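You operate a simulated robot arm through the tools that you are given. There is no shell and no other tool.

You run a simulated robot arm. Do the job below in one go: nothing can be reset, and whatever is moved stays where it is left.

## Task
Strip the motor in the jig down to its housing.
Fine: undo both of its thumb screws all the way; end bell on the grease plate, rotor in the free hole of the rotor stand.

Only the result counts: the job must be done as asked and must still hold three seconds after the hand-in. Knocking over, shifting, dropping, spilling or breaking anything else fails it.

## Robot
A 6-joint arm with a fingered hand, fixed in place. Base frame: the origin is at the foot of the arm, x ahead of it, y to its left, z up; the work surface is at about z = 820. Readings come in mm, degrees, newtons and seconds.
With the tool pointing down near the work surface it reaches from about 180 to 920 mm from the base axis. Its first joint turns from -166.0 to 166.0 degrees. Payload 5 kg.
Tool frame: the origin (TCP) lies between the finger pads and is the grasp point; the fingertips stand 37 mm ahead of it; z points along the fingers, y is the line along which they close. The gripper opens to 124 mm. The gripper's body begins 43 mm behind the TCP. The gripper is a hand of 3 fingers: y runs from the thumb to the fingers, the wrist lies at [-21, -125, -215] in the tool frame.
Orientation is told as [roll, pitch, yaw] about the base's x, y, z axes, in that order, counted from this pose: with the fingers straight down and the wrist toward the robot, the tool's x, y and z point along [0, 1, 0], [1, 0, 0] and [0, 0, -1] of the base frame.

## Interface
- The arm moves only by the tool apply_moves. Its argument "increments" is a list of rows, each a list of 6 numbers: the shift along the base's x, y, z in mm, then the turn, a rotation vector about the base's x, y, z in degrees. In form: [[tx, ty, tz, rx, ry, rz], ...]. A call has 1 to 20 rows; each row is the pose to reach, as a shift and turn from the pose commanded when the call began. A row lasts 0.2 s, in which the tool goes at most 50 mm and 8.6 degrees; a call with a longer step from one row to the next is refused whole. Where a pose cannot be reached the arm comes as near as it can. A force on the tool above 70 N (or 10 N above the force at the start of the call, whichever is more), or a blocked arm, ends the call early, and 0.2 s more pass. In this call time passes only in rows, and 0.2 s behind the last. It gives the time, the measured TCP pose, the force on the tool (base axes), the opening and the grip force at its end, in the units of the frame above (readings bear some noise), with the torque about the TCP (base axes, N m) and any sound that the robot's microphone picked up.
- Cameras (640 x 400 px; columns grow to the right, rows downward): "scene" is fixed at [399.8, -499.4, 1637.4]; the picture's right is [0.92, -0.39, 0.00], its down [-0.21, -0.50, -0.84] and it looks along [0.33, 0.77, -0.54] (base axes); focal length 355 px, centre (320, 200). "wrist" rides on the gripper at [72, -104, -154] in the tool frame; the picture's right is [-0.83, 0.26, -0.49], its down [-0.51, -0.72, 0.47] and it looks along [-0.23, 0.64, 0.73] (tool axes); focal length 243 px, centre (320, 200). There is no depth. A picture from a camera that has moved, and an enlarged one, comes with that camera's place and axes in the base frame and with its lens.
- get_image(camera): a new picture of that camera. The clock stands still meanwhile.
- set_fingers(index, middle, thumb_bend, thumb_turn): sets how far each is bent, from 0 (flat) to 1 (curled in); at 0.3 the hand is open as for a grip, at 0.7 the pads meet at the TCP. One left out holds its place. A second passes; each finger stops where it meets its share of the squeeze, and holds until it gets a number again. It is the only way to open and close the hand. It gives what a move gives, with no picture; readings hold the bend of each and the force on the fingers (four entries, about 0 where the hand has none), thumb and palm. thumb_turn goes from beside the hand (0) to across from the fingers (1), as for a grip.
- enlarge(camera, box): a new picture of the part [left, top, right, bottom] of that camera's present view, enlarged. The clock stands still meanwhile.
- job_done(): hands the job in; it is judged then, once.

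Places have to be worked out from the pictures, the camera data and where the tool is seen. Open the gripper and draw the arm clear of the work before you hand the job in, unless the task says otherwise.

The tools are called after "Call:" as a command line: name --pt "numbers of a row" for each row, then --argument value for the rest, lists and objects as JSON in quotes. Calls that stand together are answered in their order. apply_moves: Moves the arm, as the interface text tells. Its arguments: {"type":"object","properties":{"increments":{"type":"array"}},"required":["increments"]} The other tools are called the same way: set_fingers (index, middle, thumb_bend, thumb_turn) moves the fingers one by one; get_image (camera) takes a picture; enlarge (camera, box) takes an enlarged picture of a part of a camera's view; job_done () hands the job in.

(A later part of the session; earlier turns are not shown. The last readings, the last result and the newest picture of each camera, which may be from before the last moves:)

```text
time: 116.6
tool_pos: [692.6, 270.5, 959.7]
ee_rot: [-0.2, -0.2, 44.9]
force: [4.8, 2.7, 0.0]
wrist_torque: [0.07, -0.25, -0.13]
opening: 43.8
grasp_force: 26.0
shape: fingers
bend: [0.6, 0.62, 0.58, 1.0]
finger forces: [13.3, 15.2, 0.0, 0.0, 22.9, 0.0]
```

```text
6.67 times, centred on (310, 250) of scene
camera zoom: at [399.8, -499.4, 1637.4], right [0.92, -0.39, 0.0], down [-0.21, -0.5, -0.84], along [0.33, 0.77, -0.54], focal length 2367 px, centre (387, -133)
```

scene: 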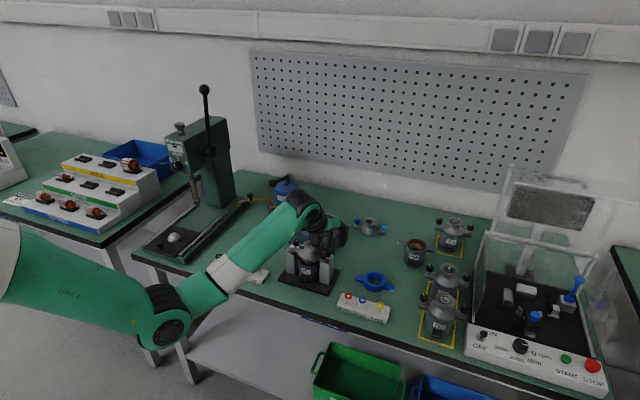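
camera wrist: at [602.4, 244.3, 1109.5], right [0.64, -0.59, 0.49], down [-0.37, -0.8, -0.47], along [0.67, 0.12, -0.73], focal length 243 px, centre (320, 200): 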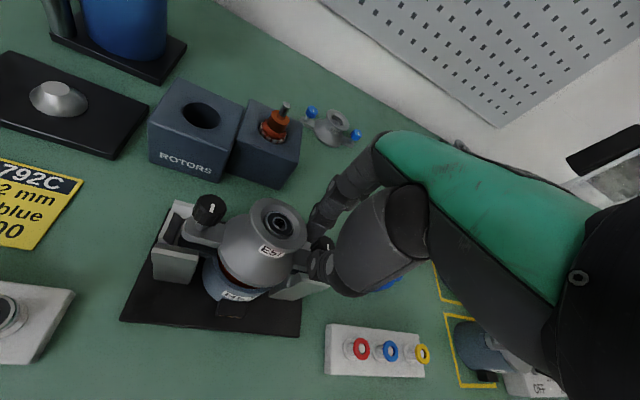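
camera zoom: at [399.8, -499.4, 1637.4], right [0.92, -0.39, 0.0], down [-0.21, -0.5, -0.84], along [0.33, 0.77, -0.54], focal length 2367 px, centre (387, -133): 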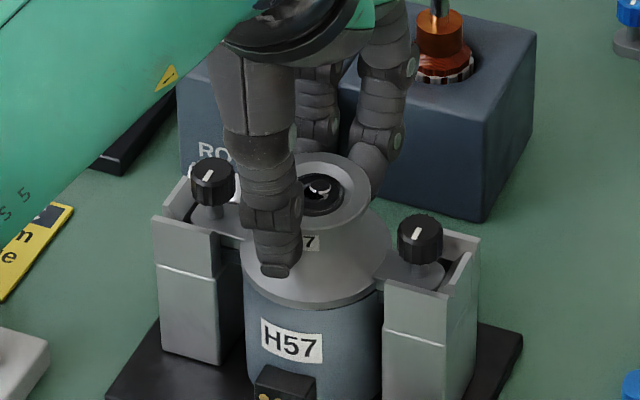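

The bell is held (26 N, opening 44 mm). I lift slowly by 15 mm first and check that the ears leave the slots evenly.

Call:
apply_moves --pt "0 0 3 0 0 0" --pt "0 0 6 0 0 0" --pt "0 0 10 0 0 0" --pt "0 0 15 0 0 0"

Call:
enlarge --camera "scene" --box '[280, 220, 340, 280]'

```text
time: 117.6
tool_pos: [691.2, 269.9, 974.5]
ee_rot: [0.0, 0.0, 45.0]
force: [-0.5, 0.0, -1.5]
wrist_torque: [0.0, -0.01, -0.02]
opening: 43.5
grasp_force: 25.2
shape: fingers
bend: [0.6, 0.62, 0.58, 1.0]
finger forces: [11.8, 14.9, 0.1, 0.1, 23.5, 0.0]
```

```text
6.67 times, centred on (310, 250) of scene
camera zoom: at [399.8, -499.4, 1637.4], right [0.92, -0.39, 0.0], down [-0.21, -0.5, -0.84], along [0.33, 0.77, -0.54], focal length 2367 px, centre (387, -133)
```

zoom: 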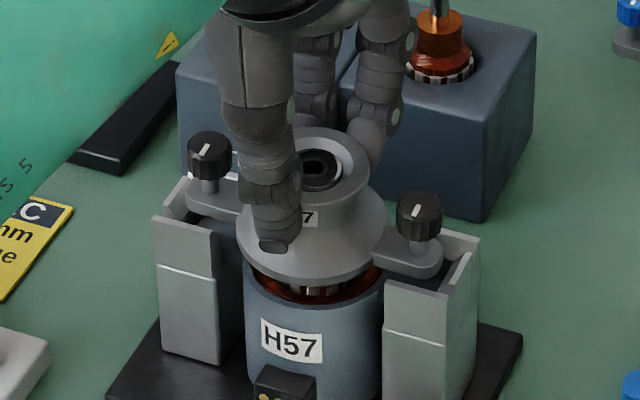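

The bell rises level and light (1.5 N), the rotor stays. I lift 100 mm more.

Call:
apply_moves --pt "0 0 15 0 0 0" --pt "0 0 30 0 0 0" --pt "0 0 50 0 0 0" --pt "0 0 75 0 0 0" --pt "0 0 100 0 0 0"

Call:
enlarge --camera "scene" --box '[265, 190, 345, 280]'

Call:
get_image --camera "wrist"

```text
time: 118.8
tool_pos: [692.0, 272.0, 1075.6]
ee_rot: [0.0, 0.0, 45.0]
force: [-0.4, -0.2, -0.9]
wrist_torque: [-0.01, 0.02, -0.01]
opening: 43.7
grasp_force: 25.1
shape: fingers
bend: [0.6, 0.62, 0.58, 1.0]
finger forces: [11.7, 15.3, 0.0, 0.1, 23.3, 0.0]
```

```text
4.44 times, centred on (305, 235) of scene
camera zoom: at [399.8, -499.4, 1637.4], right [0.92, -0.39, 0.0], down [-0.21, -0.5, -0.84], along [0.33, 0.77, -0.54], focal length 1578 px, centre (387, 44)
```

zoom: 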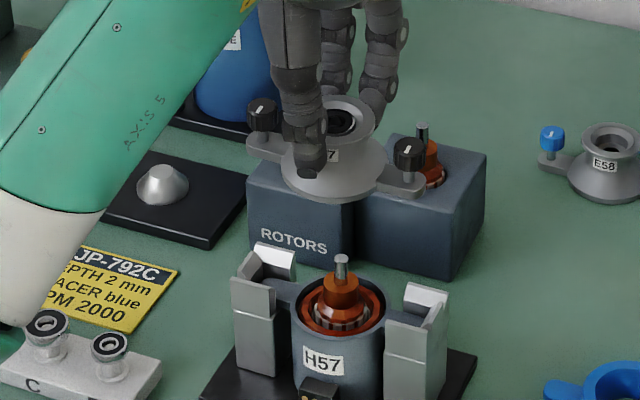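

```text
taken
camera wrist: at [567.2, 249.7, 1228.6], right [0.77, -0.4, 0.49], down [-0.15, -0.87, -0.47], along [0.62, 0.29, -0.73], focal length 243 px, centre (320, 200)
```

wrist: 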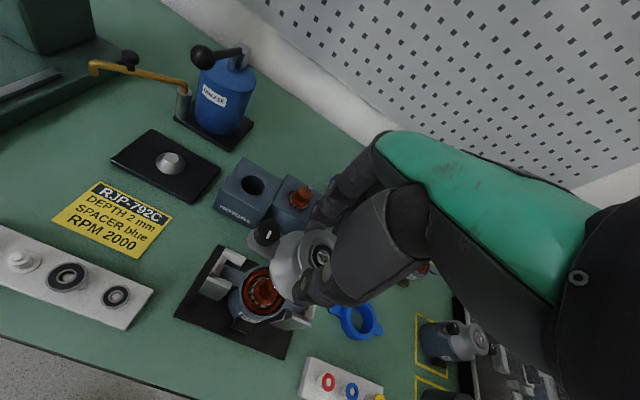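

The bell is clear and the rotor stands in the housing with its shaft up. I zoom on the grease plate from the wrist camera to pin down its centre.

Call:
enlarge --camera "wrist" --box '[100, 120, 230, 210]'

Call:
enlarge --camera "scene" --box '[245, 215, 300, 255]'

```text
4.44 times, centred on (165, 165) of wrist
camera zoom: at [567.2, 249.7, 1228.6], right [0.77, -0.4, 0.49], down [-0.15, -0.87, -0.47], along [0.62, 0.29, -0.73], focal length 1078 px, centre (1009, 356)
```

zoom: 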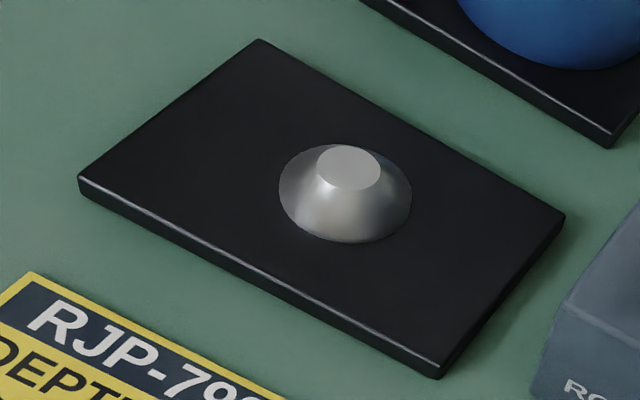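

```text
10.00 times, centred on (272, 235) of scene
camera zoom: at [399.8, -499.4, 1637.4], right [0.92, -0.39, 0.0], down [-0.21, -0.5, -0.84], along [0.33, 0.77, -0.54], focal length 3550 px, centre (795, -150)
```

zoom: 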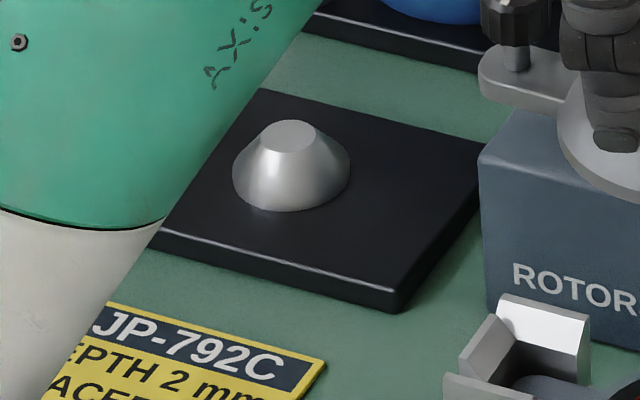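

Both views put the cone at (634, 523.5), top z≈850.5, plate top ≈ 832.5; plate and bell ears share the -45° direction, so a pure shift is enough. I carry the bell over at the present height.

Call:
apply_moves --pt "-5 21 5 0 0 0" --pt "-14.5 63 10 0 0 0" --pt "-24 105 10 0 0 0" --pt "-33.5 147 10 0 0 0" --pt "-43 189 10 0 0 0" --pt "-52 228 10 0 0 0" --pt "-57.7 251.2 10 0 0 0"

Call:
get_image --camera "scene"

Call:
get_image --camera "wrist"

```text
time: 120.4
tool_pos: [634.7, 522.2, 1083.3]
ee_rot: [0.0, -0.1, 44.8]
force: [-0.2, 0.9, -1.5]
wrist_torque: [0.04, 0.02, 0.0]
opening: 43.2
grasp_force: 25.1
shape: fingers
bend: [0.6, 0.62, 0.58, 1.0]
finger forces: [11.6, 15.7, 0.0, 0.0, 23.0, 0.0]
```

```text
taken
```

scene: 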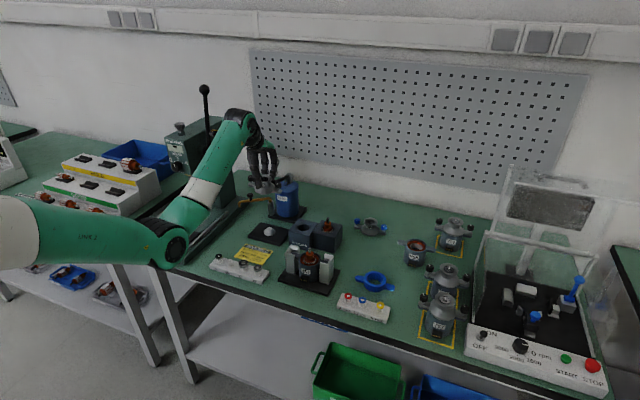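

```text
taken
camera wrist: at [509.0, 499.8, 1236.6], right [0.77, -0.4, 0.49], down [-0.15, -0.87, -0.47], along [0.62, 0.29, -0.73], focal length 243 px, centre (320, 200)
```

wrist: 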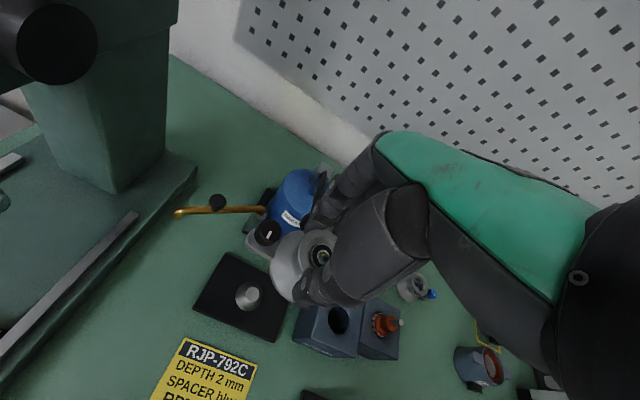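

The pump's lever knob seems close to the airspace above the plate. I zoom in before lowering anything.

Call:
enlarge --camera "scene" --box '[235, 140, 315, 240]'

Call:
enlarge --camera "wrist" --box '[170, 150, 370, 320]'

```text
4.00 times, centred on (275, 190) of scene
camera zoom: at [399.8, -499.4, 1637.4], right [0.92, -0.39, 0.0], down [-0.21, -0.5, -0.84], along [0.33, 0.77, -0.54], focal length 1420 px, centre (500, 240)
```

zoom: 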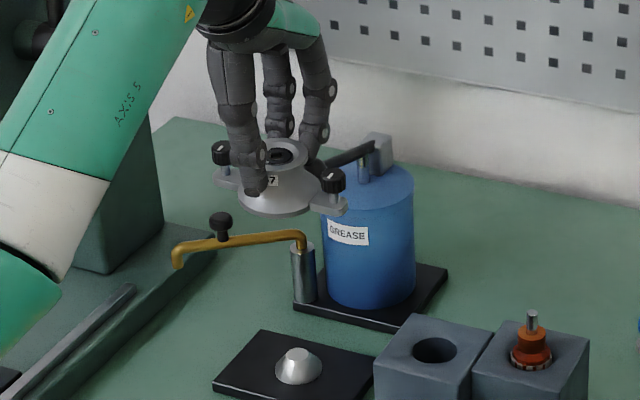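

```text
2.35 times, centred on (270, 235) of wrist
camera zoom: at [509.0, 499.8, 1236.6], right [0.77, -0.4, 0.49], down [-0.15, -0.87, -0.47], along [0.62, 0.29, -0.73], focal length 571 px, centre (438, 118)
```

zoom: 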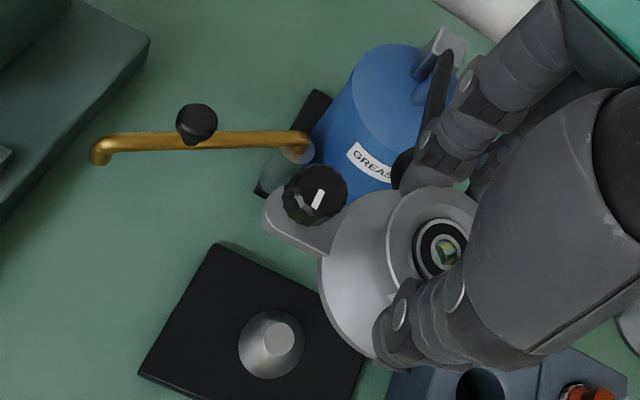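

The lever knob of the grease pump sits at about (664, 562, 1016), right where the fingers would come down at this yaw. I back off to above the jig and will regrip the bell with a leaned hand. First I retreat along the same path.

Call:
apply_moves --pt "5 -25 3 0 0 0" --pt "14.5 -65 5 0 0 0" --pt "24 -107 5 0 0 0" --pt "33.5 -149 5 0 0 0" --pt "43 -191 5 0 0 0" --pt "52 -230 5 0 0 0" --pt "57.7 -251.4 5 0 0 0"

Call:
enlarge --camera "scene" --box '[235, 165, 315, 225]'

Call:
enlarge --camera "wrist" --box '[80, 20, 280, 180]'

```text
time: 122.0
tool_pos: [692.8, 271.3, 1090.4]
ee_rot: [0.0, -0.1, 44.9]
force: [1.2, 0.1, -1.6]
wrist_torque: [0.0, 0.02, 0.02]
opening: 43.1
grasp_force: 25.4
shape: fingers
bend: [0.6, 0.62, 0.58, 1.0]
finger forces: [11.5, 16.2, 0.1, 0.0, 22.8, 0.1]
```

```text
6.67 times, centred on (275, 195) of scene
camera zoom: at [399.8, -499.4, 1637.4], right [0.92, -0.39, 0.0], down [-0.21, -0.5, -0.84], along [0.33, 0.77, -0.54], focal length 2367 px, centre (620, 233)
```

zoom: 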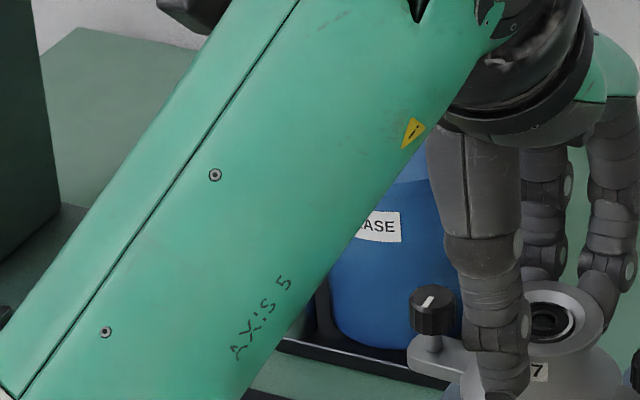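

```text
2.50 times, centred on (180, 100) of wrist
camera zoom: at [567.0, 249.5, 1243.2], right [0.77, -0.4, 0.49], down [-0.15, -0.87, -0.47], along [0.62, 0.29, -0.73], focal length 606 px, centre (670, 450)
```

zoom: 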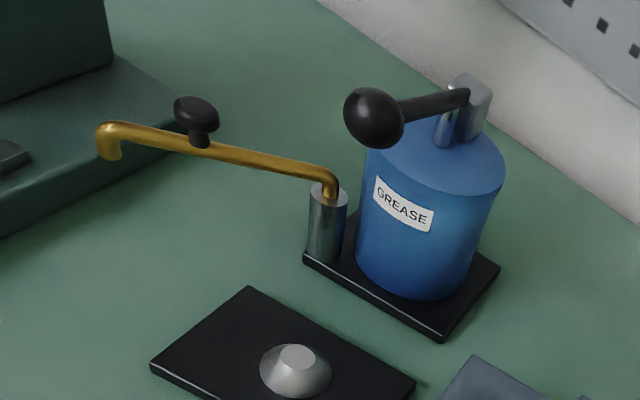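

The lever knob is confirmed near (667, 560, 1016), radius ≈16 mm. I lower the bell back toward the housing, first to just above shaft entry, with a small correction (-0.3, -1.4).

Call:
apply_moves --pt "-0.3 -1.4 -30 0 0 0" --pt "-0.3 -1.4 -60 0 0 0" --pt "-0.3 -1.4 -85 0 0 0" --pt "-0.3 -1.4 -96 0 0 0"

Call:
enlarge --camera "scene" --box '[280, 220, 340, 280]'

Call:
enlarge --camera "wrist" --box '[230, 170, 390, 300]'

```text
time: 123.0
tool_pos: [690.8, 269.0, 993.0]
ee_rot: [-0.1, -0.1, 44.9]
force: [-0.3, -0.4, -1.1]
wrist_torque: [-0.02, -0.03, -0.03]
opening: 42.8
grasp_force: 25.5
shape: fingers
bend: [0.6, 0.62, 0.58, 1.0]
finger forces: [11.6, 16.3, 0.0, 0.1, 22.5, 0.0]
```

```text
6.67 times, centred on (310, 250) of scene
camera zoom: at [399.8, -499.4, 1637.4], right [0.92, -0.39, 0.0], down [-0.21, -0.5, -0.84], along [0.33, 0.77, -0.54], focal length 2367 px, centre (387, -133)
```

zoom: 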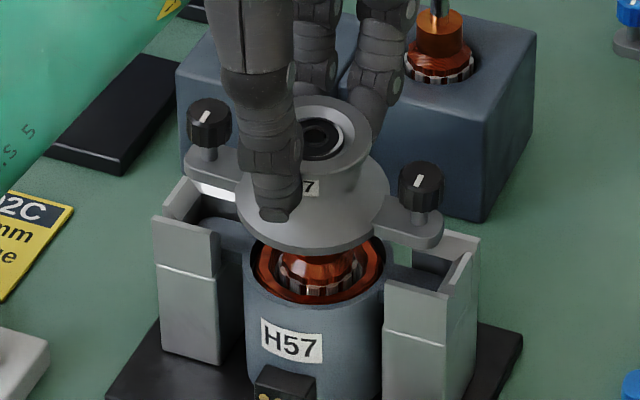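

```text
3.08 times, centred on (310, 235) of wrist
camera zoom: at [566.3, 247.1, 1146.4], right [0.77, -0.4, 0.49], down [-0.15, -0.87, -0.47], along [0.62, 0.29, -0.73], focal length 746 px, centre (351, 92)
```

zoom: 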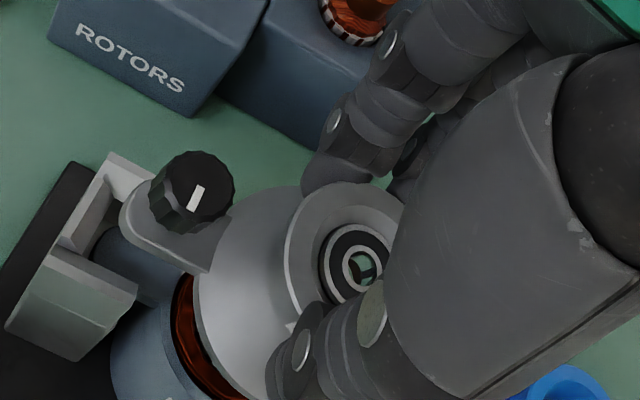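

Bell and housing look aligned to about a millimetre. I lower slowly with a tiny correction and watch for contact.

Call:
apply_moves --pt "0.6 0.4 -5 0 0 0" --pt "0.6 0.4 -10 0 0 0" --pt "0.6 0.4 -15 0 0 0"

Call:
apply_moves --pt "0 0 -4 0 0 0" --pt "0 0 -8 0 0 0"

Call:
enlarge --camera "scene" --box '[280, 220, 340, 280]'

```text
time: 123.8
tool_pos: [692.9, 270.4, 977.5]
ee_rot: [0.0, -0.1, 44.9]
force: [0.3, -0.5, -1.3]
wrist_torque: [-0.02, 0.03, 0.01]
opening: 43.0
grasp_force: 25.6
shape: fingers
bend: [0.6, 0.62, 0.58, 1.0]
finger forces: [11.6, 16.4, 0.0, 0.0, 22.5, 0.0]
```

```text
time: 124.4
tool_pos: [692.0, 270.1, 969.8]
ee_rot: [0.0, 0.0, 44.9]
force: [-0.5, 0.3, -2.0]
wrist_torque: [0.04, -0.01, 0.01]
opening: 42.9
grasp_force: 25.4
shape: fingers
bend: [0.6, 0.62, 0.58, 1.0]
finger forces: [11.6, 16.4, 0.0, 0.1, 22.8, 0.1]
```

```text
6.67 times, centred on (310, 250) of scene
camera zoom: at [399.8, -499.4, 1637.4], right [0.92, -0.39, 0.0], down [-0.21, -0.5, -0.84], along [0.33, 0.77, -0.54], focal length 2367 px, centre (387, -133)
```

zoom: 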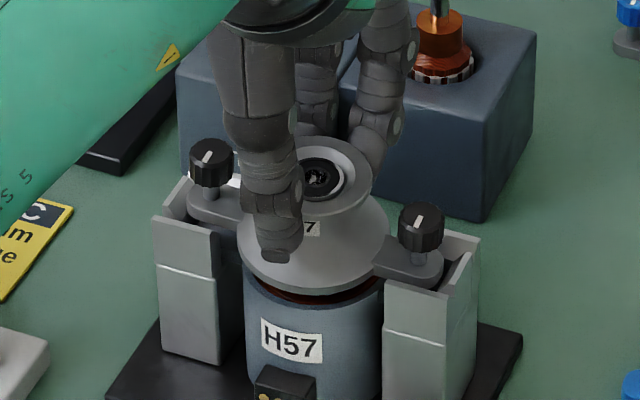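

The shaft is entering the bearing cleanly with no resistance. I go down the last millimetres.

Call:
apply_moves --pt "0 0 -3 0 0 0" --pt "0 0 -6 0 0 0" --pt "0 0 -8.5 0 0 0"

Call:
apply_moves --pt "0 0 -1.5 0 0 0"

Call:
enlarge --camera "scene" --box '[280, 220, 340, 280]'

```text
time: 125.2
tool_pos: [693.1, 270.7, 961.5]
ee_rot: [-0.1, -0.2, 44.9]
force: [1.5, 1.7, 2.1]
wrist_torque: [0.03, -0.15, -0.06]
opening: 42.9
grasp_force: 26.7
shape: fingers
bend: [0.6, 0.62, 0.58, 1.0]
finger forces: [12.6, 18.8, 0.0, 0.0, 22.3, 0.0]
```

```text
time: 125.6
tool_pos: [691.3, 270.0, 961.6]
ee_rot: [-0.1, -0.2, 44.8]
force: [4.0, 4.5, 4.3]
wrist_torque: [0.05, -0.31, -0.09]
opening: 42.9
grasp_force: 28.7
shape: fingers
bend: [0.6, 0.62, 0.58, 1.0]
finger forces: [14.0, 21.8, 0.0, 0.1, 21.8, 0.0]
```

```text
6.67 times, centred on (310, 250) of scene
camera zoom: at [399.8, -499.4, 1637.4], right [0.92, -0.39, 0.0], down [-0.21, -0.5, -0.84], along [0.33, 0.77, -0.54], focal length 2367 px, centre (387, -133)
```

zoom: 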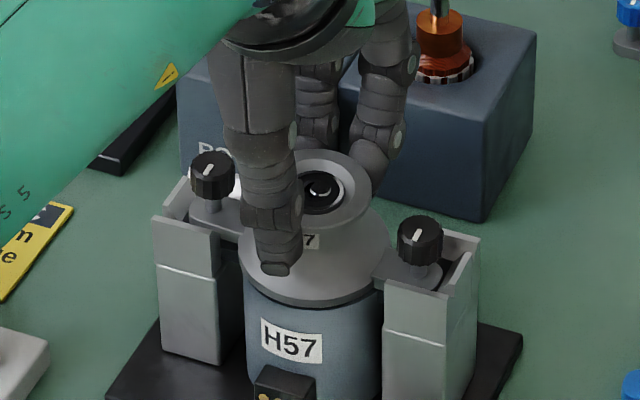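

The bell is seated again. I open the hand, rise 70 mm, then lean the hand 20° about the finger-closing axis so its top tilts away from where the lever knob will be.

Call:
set_fingers --index 0.45 --middle 0.45 --thumb_bend 0.45

Call:
apply_moves --pt "0 0 20 0 0 0" --pt "0 0 45 0 0 0" --pt "0 0 70 0 0 0"

Call:
apply_moves --pt "3 -3 0 4.71 4.71 0" --pt "6 -6 0 9.43 9.43 0" --pt "9.2 -9.2 0 14.14 14.14 0"

Call:
get_image --camera "wrist"

Call:
enlarge --camera "scene" --box '[260, 180, 350, 280]'

```text
time: 126.6
tool_pos: [691.5, 269.9, 961.8]
ee_rot: [0.1, -0.1, 45.0]
force: [0.2, -0.8, -0.2]
wrist_torque: [0.01, -0.01, -0.01]
opening: 82.5
grasp_force: 0.0
shape: fingers
bend: [0.45, 0.45, 0.45, 0.99]
finger forces: [0.0, 0.0, 0.1, 0.0, 0.0, 0.1]
```

```text
time: 127.4
tool_pos: [691.9, 268.7, 1029.1]
ee_rot: [0.0, -0.2, 44.9]
force: [-0.3, 0.3, 0.3]
wrist_torque: [-0.01, -0.01, -0.03]
opening: 82.4
grasp_force: 0.0
shape: fingers
bend: [0.45, 0.45, 0.45, 0.99]
finger forces: [0.0, 0.1, 0.1, 0.1, 0.0, 0.1]
```

```text
time: 128.2
tool_pos: [700.8, 259.7, 1030.9]
ee_rot: [20.0, -0.1, 44.9]
force: [-0.8, 0.2, 0.1]
wrist_torque: [0.0, -0.01, 0.01]
opening: 82.5
grasp_force: 0.0
shape: fingers
bend: [0.45, 0.45, 0.45, 0.99]
finger forces: [0.0, 0.1, 0.0, 0.1, 0.0, 0.1]
```

```text
taken
camera wrist: at [616.3, 197.5, 1199.4], right [0.85, -0.49, 0.18], down [-0.29, -0.73, -0.62], along [0.43, 0.48, -0.77], focal length 243 px, centre (320, 200)
```

wrist: 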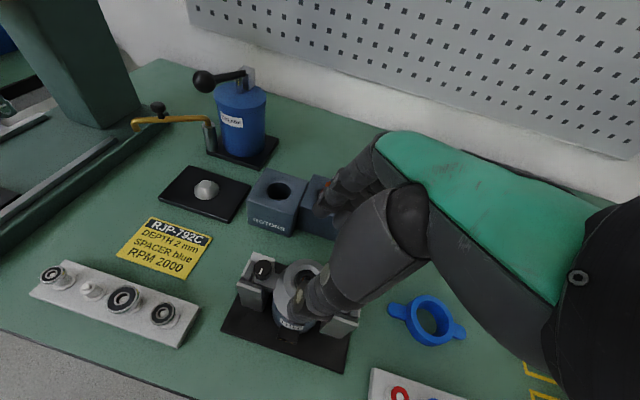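

```text
4.00 times, centred on (305, 230) of scene
camera zoom: at [399.8, -499.4, 1637.4], right [0.92, -0.39, 0.0], down [-0.21, -0.5, -0.84], along [0.33, 0.77, -0.54], focal length 1420 px, centre (380, 80)
```

zoom: 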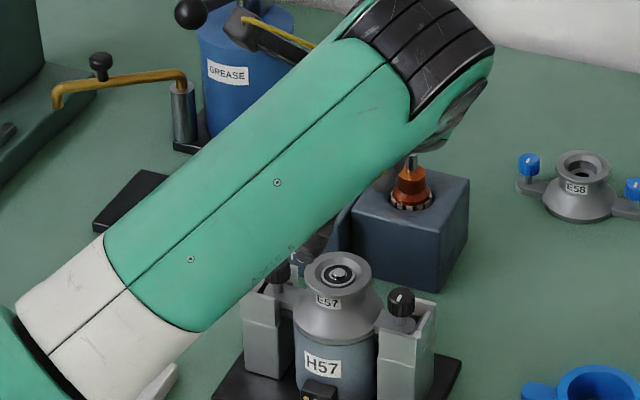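

The lean works (roll 20°), and the wrist-camera pose gives a TCP of (700.4, 260.4, 1030), putting the tip centre over the bell axis. I lower until the tips are around the neck.

Call:
apply_moves --pt "0.5 0.7 -25 0 0 0" --pt "0.5 0.7 -50 0 0 0" --pt "0.5 0.7 -65 0 0 0" --pt "0.5 0.7 -73 0 0 0"

Call:
enlarge --camera "wrist" --box '[230, 170, 390, 320]'

Call:
enlarge --camera "scene" --box '[270, 200, 350, 280]'

```text
time: 129.2
tool_pos: [701.5, 260.7, 956.7]
ee_rot: [19.9, -0.2, 44.9]
force: [0.2, 0.1, -1.1]
wrist_torque: [0.0, 0.0, -0.02]
opening: 82.6
grasp_force: 0.0
shape: fingers
bend: [0.45, 0.45, 0.45, 0.99]
finger forces: [0.0, 0.0, 0.1, 0.0, 0.0, 0.1]
```

```text
2.67 times, centred on (310, 245) of wrist
camera zoom: at [617.1, 197.0, 1126.2], right [0.85, -0.49, 0.18], down [-0.29, -0.73, -0.62], along [0.43, 0.48, -0.77], focal length 647 px, centre (347, 80)
```

zoom: 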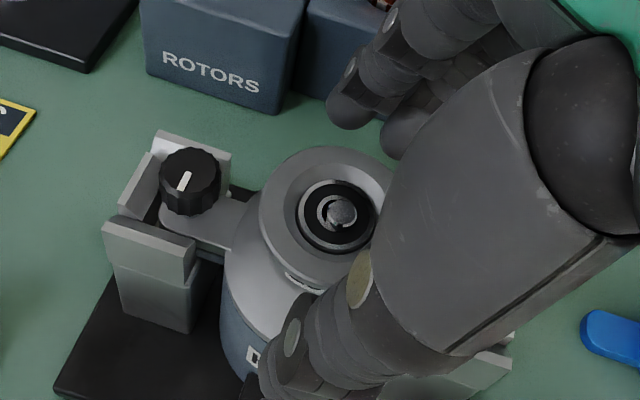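

```text
5.00 times, centred on (310, 240) of scene
camera zoom: at [399.8, -499.4, 1637.4], right [0.92, -0.39, 0.0], down [-0.21, -0.5, -0.84], along [0.33, 0.77, -0.54], focal length 1775 px, centre (370, 0)
```

zoom: 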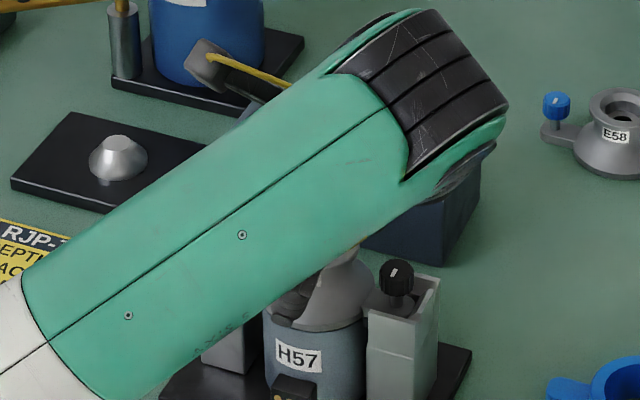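

The fingers are around the bell as planned. I close.

Call:
set_fingers --index 0.8 --middle 0.8 --thumb_bend 0.8 --thumb_turn 1.0

Call:
enlarge --camera "wrist" --box '[230, 170, 390, 320]'

```text
time: 130.2
tool_pos: [702.6, 258.9, 958.3]
ee_rot: [19.9, -0.2, 44.8]
force: [3.0, -0.2, 9.9]
wrist_torque: [0.26, -0.37, -0.05]
opening: 45.6
grasp_force: 29.6
shape: fingers
bend: [0.54, 0.6, 0.67, 1.0]
finger forces: [16.2, 16.8, 0.0, 0.0, 26.3, 0.0]
```

```text
2.67 times, centred on (310, 245) of wrist
camera zoom: at [617.1, 196.9, 1127.1], right [0.85, -0.49, 0.18], down [-0.29, -0.73, -0.62], along [0.43, 0.48, -0.77], focal length 647 px, centre (347, 80)
```

zoom: 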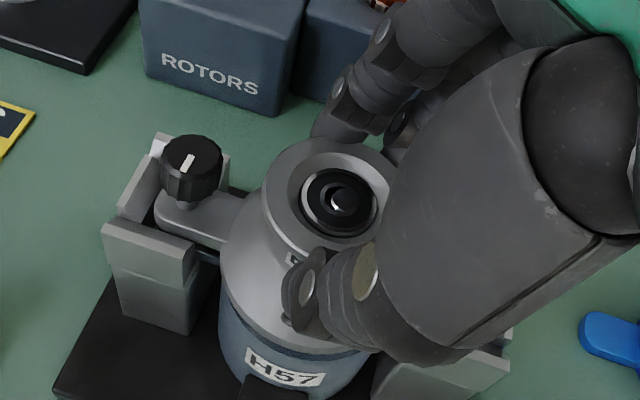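

The grip is uneven (index 0.54, thumb 0.67) and K1's end seems a bit raised. I lift just 8 mm and look at how the bell hangs.

Call:
apply_moves --pt "0 0 3 0 0 0" --pt "0 0 6 0 0 0" --pt "0 0 10 0 0 0"

Call:
enlarge --camera "wrist" --box '[230, 170, 390, 320]'

Call:
enlarge --camera "scene" --box '[270, 210, 350, 290]'

```text
time: 131.0
tool_pos: [700.4, 260.6, 967.0]
ee_rot: [20.1, -0.1, 44.8]
force: [-0.5, -0.6, -1.6]
wrist_torque: [0.0, -0.01, 0.0]
opening: 45.2
grasp_force: 26.2
shape: fingers
bend: [0.53, 0.61, 0.68, 1.0]
finger forces: [16.5, 11.2, 0.0, 0.0, 25.0, 0.0]
```

```text
2.67 times, centred on (310, 245) of wrist
camera zoom: at [616.5, 198.2, 1135.5], right [0.85, -0.49, 0.18], down [-0.29, -0.73, -0.62], along [0.43, 0.47, -0.77], focal length 647 px, centre (347, 80)
```

zoom: 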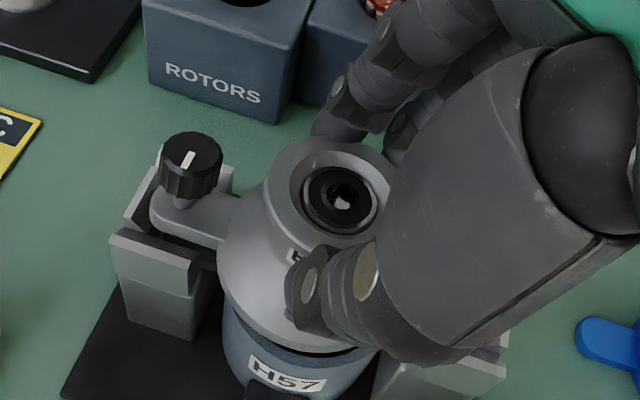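

```text
5.00 times, centred on (310, 250) of scene
camera zoom: at [399.8, -499.4, 1637.4], right [0.92, -0.39, 0.0], down [-0.21, -0.5, -0.84], along [0.33, 0.77, -0.54], focal length 1775 px, centre (370, -50)
```

zoom: 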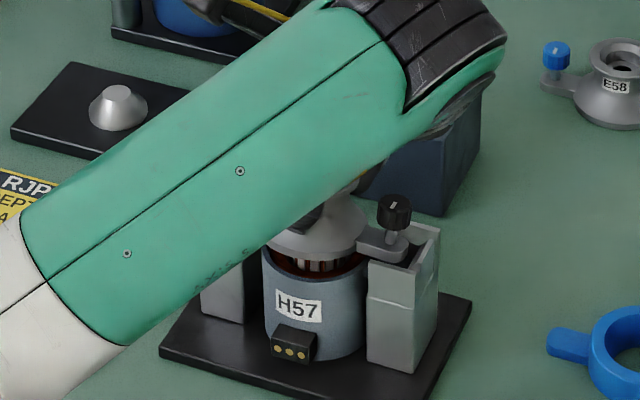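

The bell hangs securely but tilted about 7° (K1 side high), which is fine for setting down. I raise it clear of the shaft and check.

Call:
apply_moves --pt "0 0 15 0 0 0" --pt "0 0 35 0 0 0" --pt "0 0 60 0 0 0"

Call:
enlarge --camera "wrist" --box '[200, 170, 400, 340]'

Call:
enlarge --camera "scene" --box '[270, 190, 350, 290]'

```text
time: 131.8
tool_pos: [700.7, 260.8, 1026.5]
ee_rot: [20.0, 0.0, 45.0]
force: [-0.5, 0.4, -1.2]
wrist_torque: [-0.03, -0.02, -0.02]
opening: 45.2
grasp_force: 26.7
shape: fingers
bend: [0.53, 0.61, 0.68, 1.0]
finger forces: [16.5, 11.1, 0.0, 0.1, 25.2, 0.1]
```

```text
2.35 times, centred on (300, 255) of wrist
camera zoom: at [615.8, 198.2, 1195.2], right [0.85, -0.49, 0.18], down [-0.29, -0.73, -0.62], along [0.43, 0.47, -0.77], focal length 571 px, centre (367, 71)
```

zoom: 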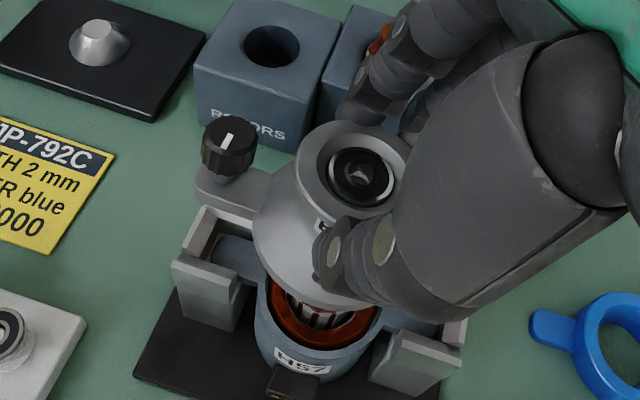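

```text
4.00 times, centred on (310, 240) of scene
camera zoom: at [399.8, -499.4, 1637.4], right [0.92, -0.39, 0.0], down [-0.21, -0.5, -0.84], along [0.33, 0.77, -0.54], focal length 1420 px, centre (360, 40)
```

zoom: 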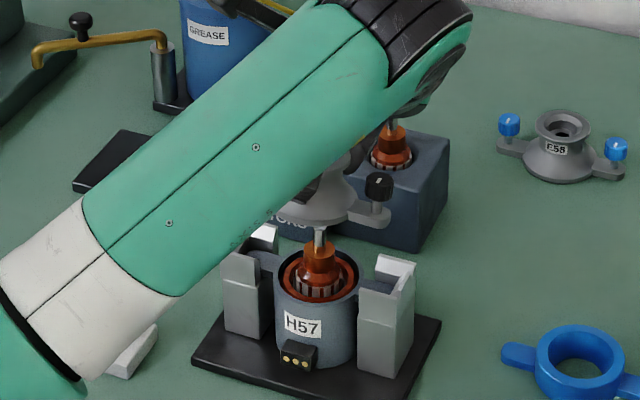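

Clear of the shaft. I carry the bell to a point short of the plate (bell centre ≈ (619, 503), away from the lever knob) while turning the yaw from 45° to 0°.

Call:
apply_moves --pt "-10.1 28.3 0 0 0 -5.6" --pt "-20.2 56.6 0 0 0 -11.2" --pt "-30.3 84.9 0 0 0 -16.9" --pt "-40.4 113.2 0 0 0 -22.5" --pt "-50.6 141.5 0 0 0 -28.1" --pt "-60.7 169.8 0 0 0 -33.7" --pt "-70.8 198.1 0 0 0 -39.4" --pt "-80.9 226.4 0 0 0 -45"

Call:
get_image --camera "wrist"

Call:
get_image --camera "scene"

```text
time: 133.6
tool_pos: [621.4, 487.4, 1028.3]
ee_rot: [20.1, -0.1, -0.3]
force: [-0.2, 0.0, -1.9]
wrist_torque: [0.02, 0.02, 0.05]
opening: 45.0
grasp_force: 26.7
shape: fingers
bend: [0.53, 0.61, 0.68, 1.0]
finger forces: [16.3, 11.0, 0.0, 0.1, 25.5, 0.0]
```

```text
taken
camera wrist: at [516.3, 503.7, 1196.5], right [0.26, -0.95, 0.18], down [-0.72, -0.31, -0.62], along [0.64, 0.03, -0.77], focal length 243 px, centre (320, 200)
```

wrist: 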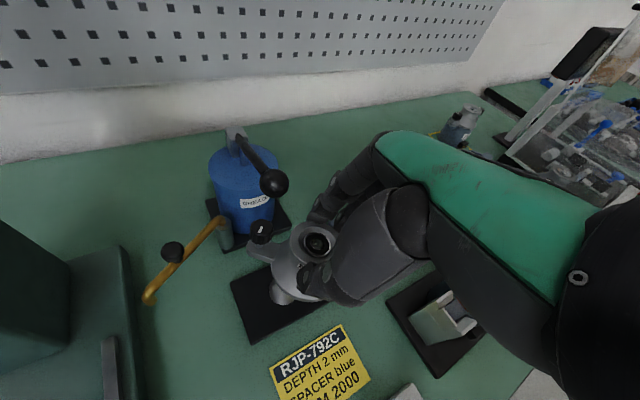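

```text
taken
```

scene: 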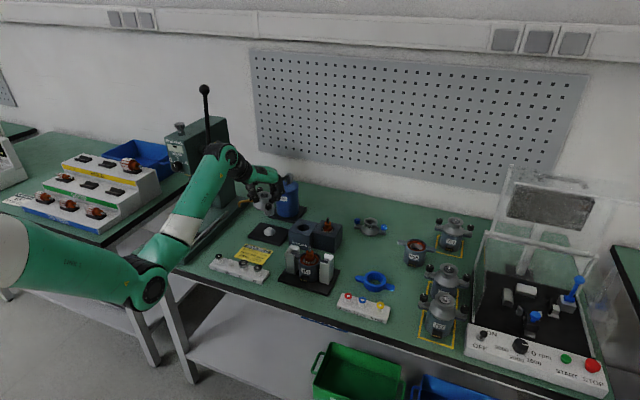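

Good: the wrist camera now sees the lever knob, the bell and the cone together. I zoom in to check clearances.

Call:
enlarge --camera "wrist" --box '[210, 120, 390, 340]'

Call:
enlarge --camera "scene" --box '[225, 145, 325, 255]'

```text
1.82 times, centred on (300, 230) of wrist
camera zoom: at [516.3, 503.7, 1196.5], right [0.26, -0.95, 0.18], down [-0.72, -0.31, -0.62], along [0.64, 0.03, -0.77], focal length 441 px, centre (356, 146)
```

zoom: 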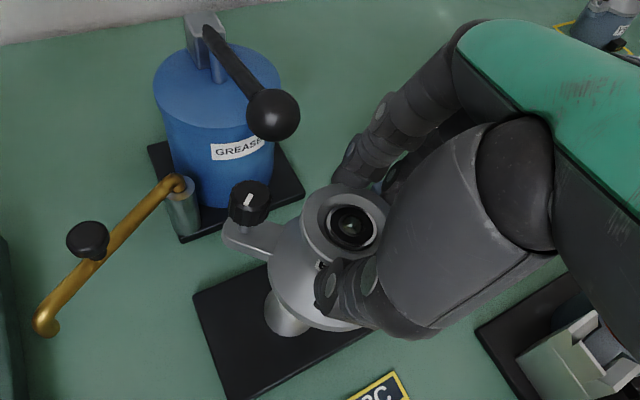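

```text
3.64 times, centred on (275, 200) of scene
camera zoom: at [399.8, -499.4, 1637.4], right [0.92, -0.39, 0.0], down [-0.21, -0.5, -0.84], along [0.33, 0.77, -0.54], focal length 1291 px, centre (484, 200)
```

zoom: 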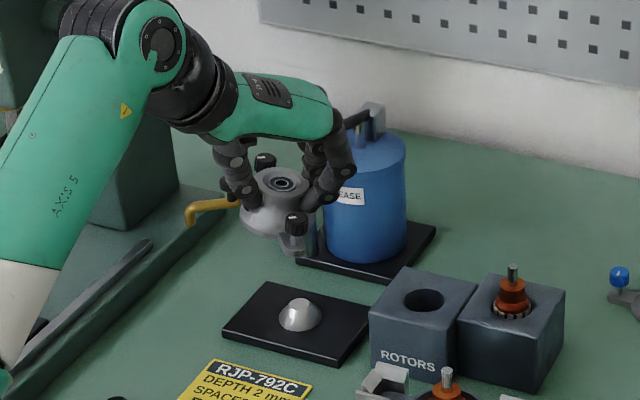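

Clearances look good: the lever knob is about 24 mm beyond the bell and well off the hand. I lower 88 mm at this offset position.

Call:
apply_moves --pt "0 0 -22 0 0 0" --pt "0 0 -44 0 0 0"

Call:
apply_moves --pt "0 0 -22 0 0 0" --pt "0 0 -44 0 0 0"

Call:
enlarge --camera "wrist" --box '[210, 120, 390, 340]'

Call:
enlarge --camera "scene" --box '[225, 155, 315, 255]'

```text
time: 134.2
tool_pos: [621.8, 488.4, 983.2]
ee_rot: [20.0, -0.1, -0.2]
force: [0.0, 0.1, -2.4]
wrist_torque: [-0.03, 0.0, 0.0]
opening: 44.9
grasp_force: 26.8
shape: fingers
bend: [0.53, 0.61, 0.68, 1.0]
finger forces: [16.3, 10.8, 0.0, 0.0, 25.5, 0.0]
```

```text
time: 134.8
tool_pos: [622.4, 487.4, 939.7]
ee_rot: [20.1, 0.1, -0.2]
force: [-0.1, -1.1, -2.0]
wrist_torque: [-0.03, 0.0, -0.01]
opening: 45.1
grasp_force: 26.4
shape: fingers
bend: [0.53, 0.61, 0.68, 1.0]
finger forces: [16.3, 10.8, 0.0, 0.0, 25.5, 0.0]
```

```text
1.82 times, centred on (300, 230) of wrist
camera zoom: at [517.7, 504.0, 1108.0], right [0.26, -0.95, 0.18], down [-0.72, -0.31, -0.62], along [0.64, 0.03, -0.77], focal length 441 px, centre (356, 146)
```

zoom: 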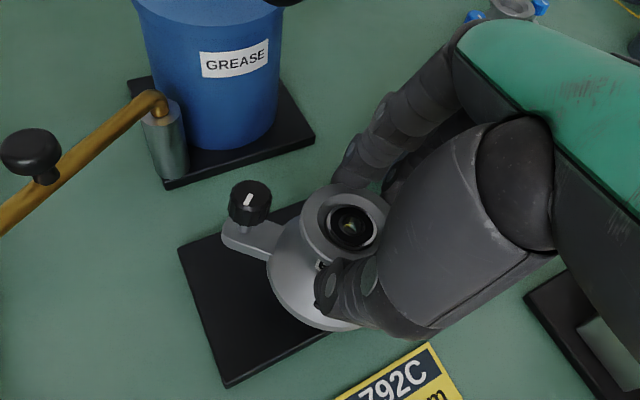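

```text
4.00 times, centred on (270, 205) of scene
camera zoom: at [399.8, -499.4, 1637.4], right [0.92, -0.39, 0.0], down [-0.21, -0.5, -0.84], along [0.33, 0.77, -0.54], focal length 1420 px, centre (520, 180)
```

zoom: 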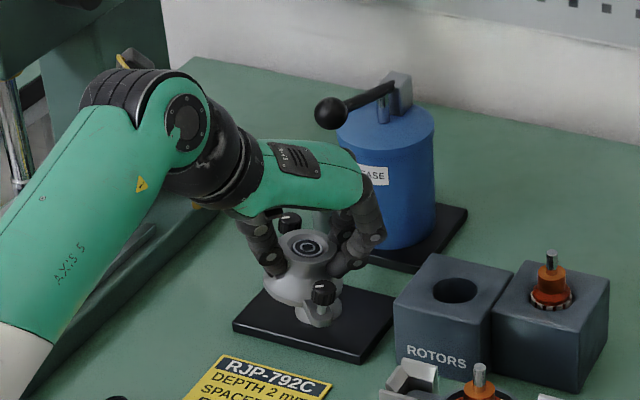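

The view is clear: bell centre is near (620, 504) and the lever knob is above and beyond. I shift by (+14, +19.5) to bring it over the cone.

Call:
apply_moves --pt "7 10 0 0 0 0" --pt "14 19.5 0 0 0 0"

Call:
enlarge --camera "wrist" --box '[210, 120, 390, 340]'

Call:
enlarge --camera "scene" --box '[235, 175, 315, 255]'

```text
time: 135.4
tool_pos: [635.2, 507.7, 938.6]
ee_rot: [20.0, 0.0, 0.0]
force: [-0.6, 0.6, -2.1]
wrist_torque: [-0.01, -0.04, 0.03]
opening: 45.0
grasp_force: 26.5
shape: fingers
bend: [0.53, 0.61, 0.68, 1.0]
finger forces: [16.3, 10.8, 0.0, 0.2, 25.6, 0.1]
```

```text
1.82 times, centred on (300, 230) of wrist
camera zoom: at [530.9, 523.4, 1108.4], right [0.26, -0.95, 0.18], down [-0.72, -0.31, -0.62], along [0.64, 0.03, -0.77], focal length 441 px, centre (356, 146)
```

zoom: 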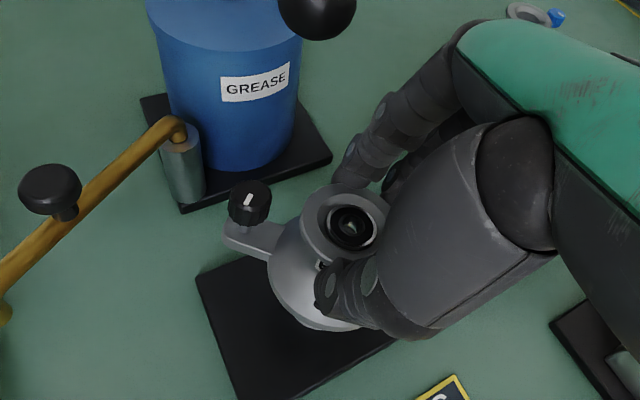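

```text
5.00 times, centred on (275, 215) of scene
camera zoom: at [399.8, -499.4, 1637.4], right [0.92, -0.39, 0.0], down [-0.21, -0.5, -0.84], along [0.33, 0.77, -0.54], focal length 1775 px, centre (545, 125)
```

zoom: 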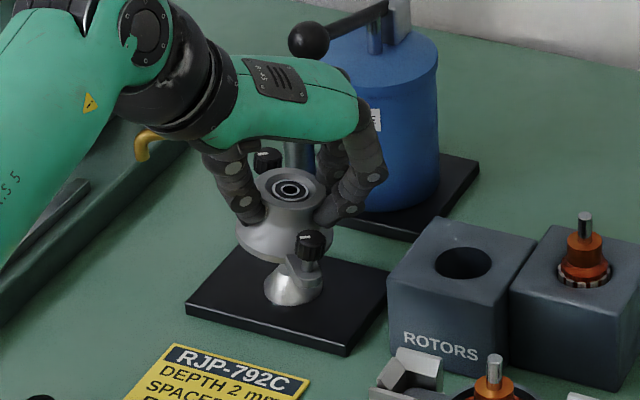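

The bell hovers over the plate; mid-knob triangulation puts its centre at (633.5, 520), so I add +3 mm in y and lower 35 mm.

Call:
apply_moves --pt "0 3 -12 0 0 0" --pt "0 3 -24 0 0 0" --pt "0 3 -34 0 0 0"

Call:
enlarge --camera "scene" --box '[245, 190, 305, 250]'

Call:
enlarge --camera "wrist" --box '[230, 170, 370, 310]'

```text
time: 136.2
tool_pos: [635.2, 510.6, 906.4]
ee_rot: [20.0, -0.1, -0.1]
force: [1.0, 0.2, -2.0]
wrist_torque: [-0.03, -0.01, 0.02]
opening: 45.0
grasp_force: 26.3
shape: fingers
bend: [0.53, 0.61, 0.68, 1.0]
finger forces: [16.4, 10.9, 0.1, 0.0, 25.6, 0.0]
```

```text
6.67 times, centred on (275, 220) of scene
camera zoom: at [399.8, -499.4, 1637.4], right [0.92, -0.39, 0.0], down [-0.21, -0.5, -0.84], along [0.33, 0.77, -0.54], focal length 2367 px, centre (620, 67)
```

zoom: 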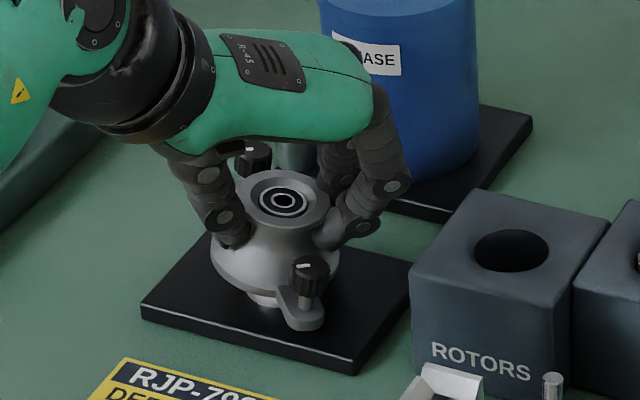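

```text
2.86 times, centred on (300, 240) of wrist
camera zoom: at [530.8, 526.3, 1075.3], right [0.26, -0.95, 0.18], down [-0.72, -0.31, -0.62], along [0.64, 0.03, -0.77], focal length 693 px, centre (377, 86)
```

zoom: 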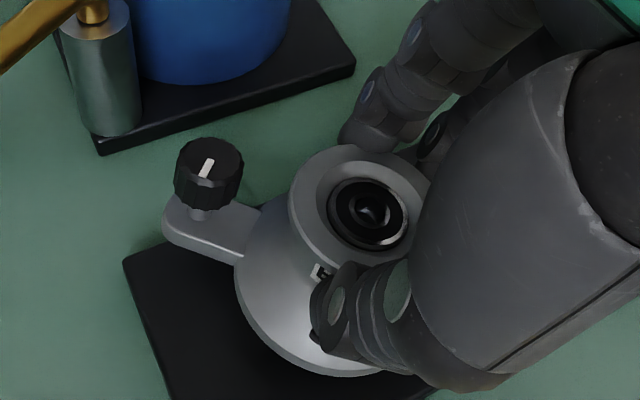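

From both views the bell leans about 16° toward +x and a few degrees toward -y, and its base centre is near (628, 524, 849). I level it by turning the hand about the bell's base centre and shift it onto the cone axis.

Call:
apply_moves --pt "-3.4 1.2 0.5 -1.3 -5.3 0" --pt "-6.9 2.4 0.5 -2.7 -10.7 0" --pt "-10.3 3.6 0.5 -4 -16 0"

Call:
enlarge --camera "scene" --box '[245, 190, 305, 250]'

Call:
enlarge --camera "wrist" --box '[230, 150, 370, 310]'

```text
time: 137.0
tool_pos: [623.8, 514.5, 905.9]
ee_rot: [16.0, -16.1, 0.4]
force: [0.3, -0.7, -1.5]
wrist_torque: [-0.03, 0.03, -0.01]
opening: 45.0
grasp_force: 26.9
shape: fingers
bend: [0.53, 0.61, 0.68, 1.0]
finger forces: [16.4, 10.7, 0.0, 0.0, 25.6, 0.0]
```

```text
6.67 times, centred on (275, 220) of scene
camera zoom: at [399.8, -499.4, 1637.4], right [0.92, -0.39, 0.0], down [-0.21, -0.5, -0.84], along [0.33, 0.77, -0.54], focal length 2367 px, centre (620, 67)
```

zoom: 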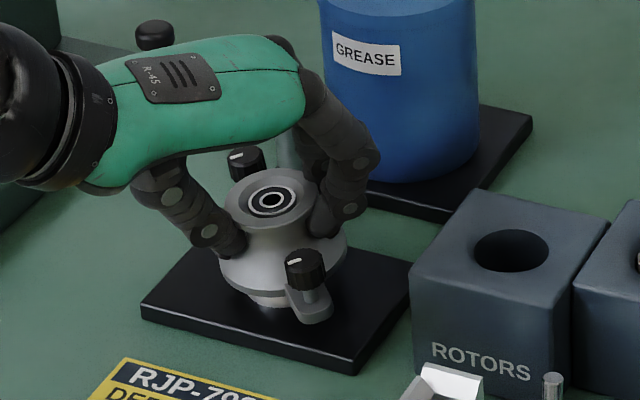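

```text
2.50 times, centred on (300, 230) of wrist
camera zoom: at [477.5, 540.6, 1037.7], right [0.19, -0.93, 0.31], down [-0.53, -0.36, -0.77], along [0.83, -0.02, -0.56], focal length 606 px, centre (370, 125)
```

zoom: 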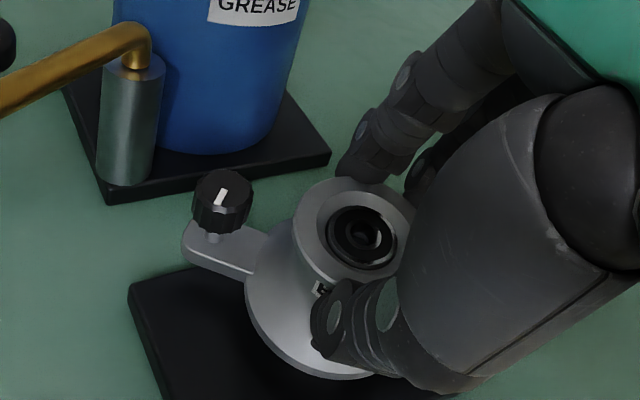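

Now the ears are level (both knob tops ≈ 886) and the bell centre is at about (632, 524) over the cone. I lower the last 16 mm gently.

Call:
apply_moves --pt "1 0 -5 0 0 0" --pt "1.5 0 -10 0 0 0"

Call:
apply_moves --pt "0 0 -2.5 0 0 0"

Call:
enlarge --camera "scene" --box '[245, 190, 305, 250]'

```text
time: 137.6
tool_pos: [625.5, 514.3, 896.0]
ee_rot: [15.8, -16.1, 0.4]
force: [-2.6, -0.2, -0.1]
wrist_torque: [-0.02, 0.16, 0.03]
opening: 44.8
grasp_force: 26.6
shape: fingers
bend: [0.53, 0.61, 0.69, 1.0]
finger forces: [15.9, 10.5, 0.0, 0.0, 26.6, 0.1]
```

```text
time: 138.0
tool_pos: [626.2, 514.9, 893.9]
ee_rot: [15.9, -16.1, 0.4]
force: [-4.9, -0.4, 4.6]
wrist_torque: [-0.1, 0.31, 0.05]
opening: 44.8
grasp_force: 28.7
shape: fingers
bend: [0.54, 0.61, 0.69, 1.0]
finger forces: [15.8, 11.4, 0.1, 0.0, 29.4, 0.0]
```

```text
6.67 times, centred on (275, 220) of scene
camera zoom: at [399.8, -499.4, 1637.4], right [0.92, -0.39, 0.0], down [-0.21, -0.5, -0.84], along [0.33, 0.77, -0.54], focal length 2367 px, centre (620, 67)
```

zoom: 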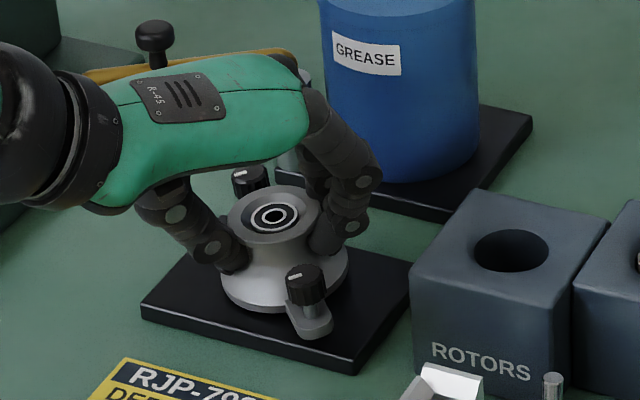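

The bell's -x edge is touching the plate (4.6 N); it still leans about 5°. I turn it level about its base centre while easing down, then check.

Call:
apply_moves --pt "2.5 0 0 0 2.5 0" --pt "5 0 -1 0 5 0"

Call:
enlarge --camera "scene" --box '[250, 205, 300, 245]'

Call:
enlarge --camera "wrist" --box '[230, 150, 370, 310]'

```text
time: 138.6
tool_pos: [629.3, 513.0, 893.2]
ee_rot: [16.0, -11.0, 0.3]
force: [-6.7, -2.6, 5.4]
wrist_torque: [-0.18, 0.38, 0.01]
opening: 44.9
grasp_force: 29.0
shape: fingers
bend: [0.54, 0.62, 0.69, 1.0]
finger forces: [15.4, 11.9, 0.1, 0.1, 30.7, 0.0]
```

```text
10.00 times, centred on (275, 225) of scene
camera zoom: at [399.8, -499.4, 1637.4], right [0.92, -0.39, 0.0], down [-0.21, -0.5, -0.84], along [0.33, 0.77, -0.54], focal length 3550 px, centre (770, -50)
```

zoom: 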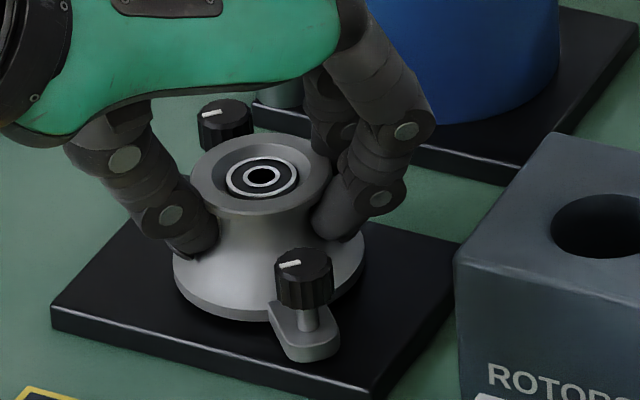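

```text
2.50 times, centred on (300, 230) of wrist
camera zoom: at [496.4, 540.4, 1037.2], right [0.22, -0.93, 0.29], down [-0.59, -0.36, -0.72], along [0.78, -0.02, -0.63], focal length 606 px, centre (370, 125)
```

zoom: 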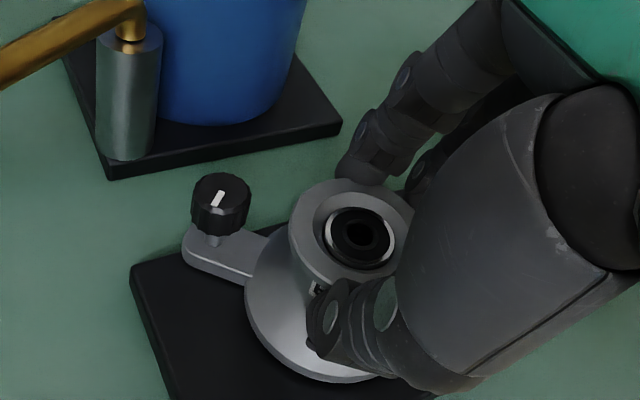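

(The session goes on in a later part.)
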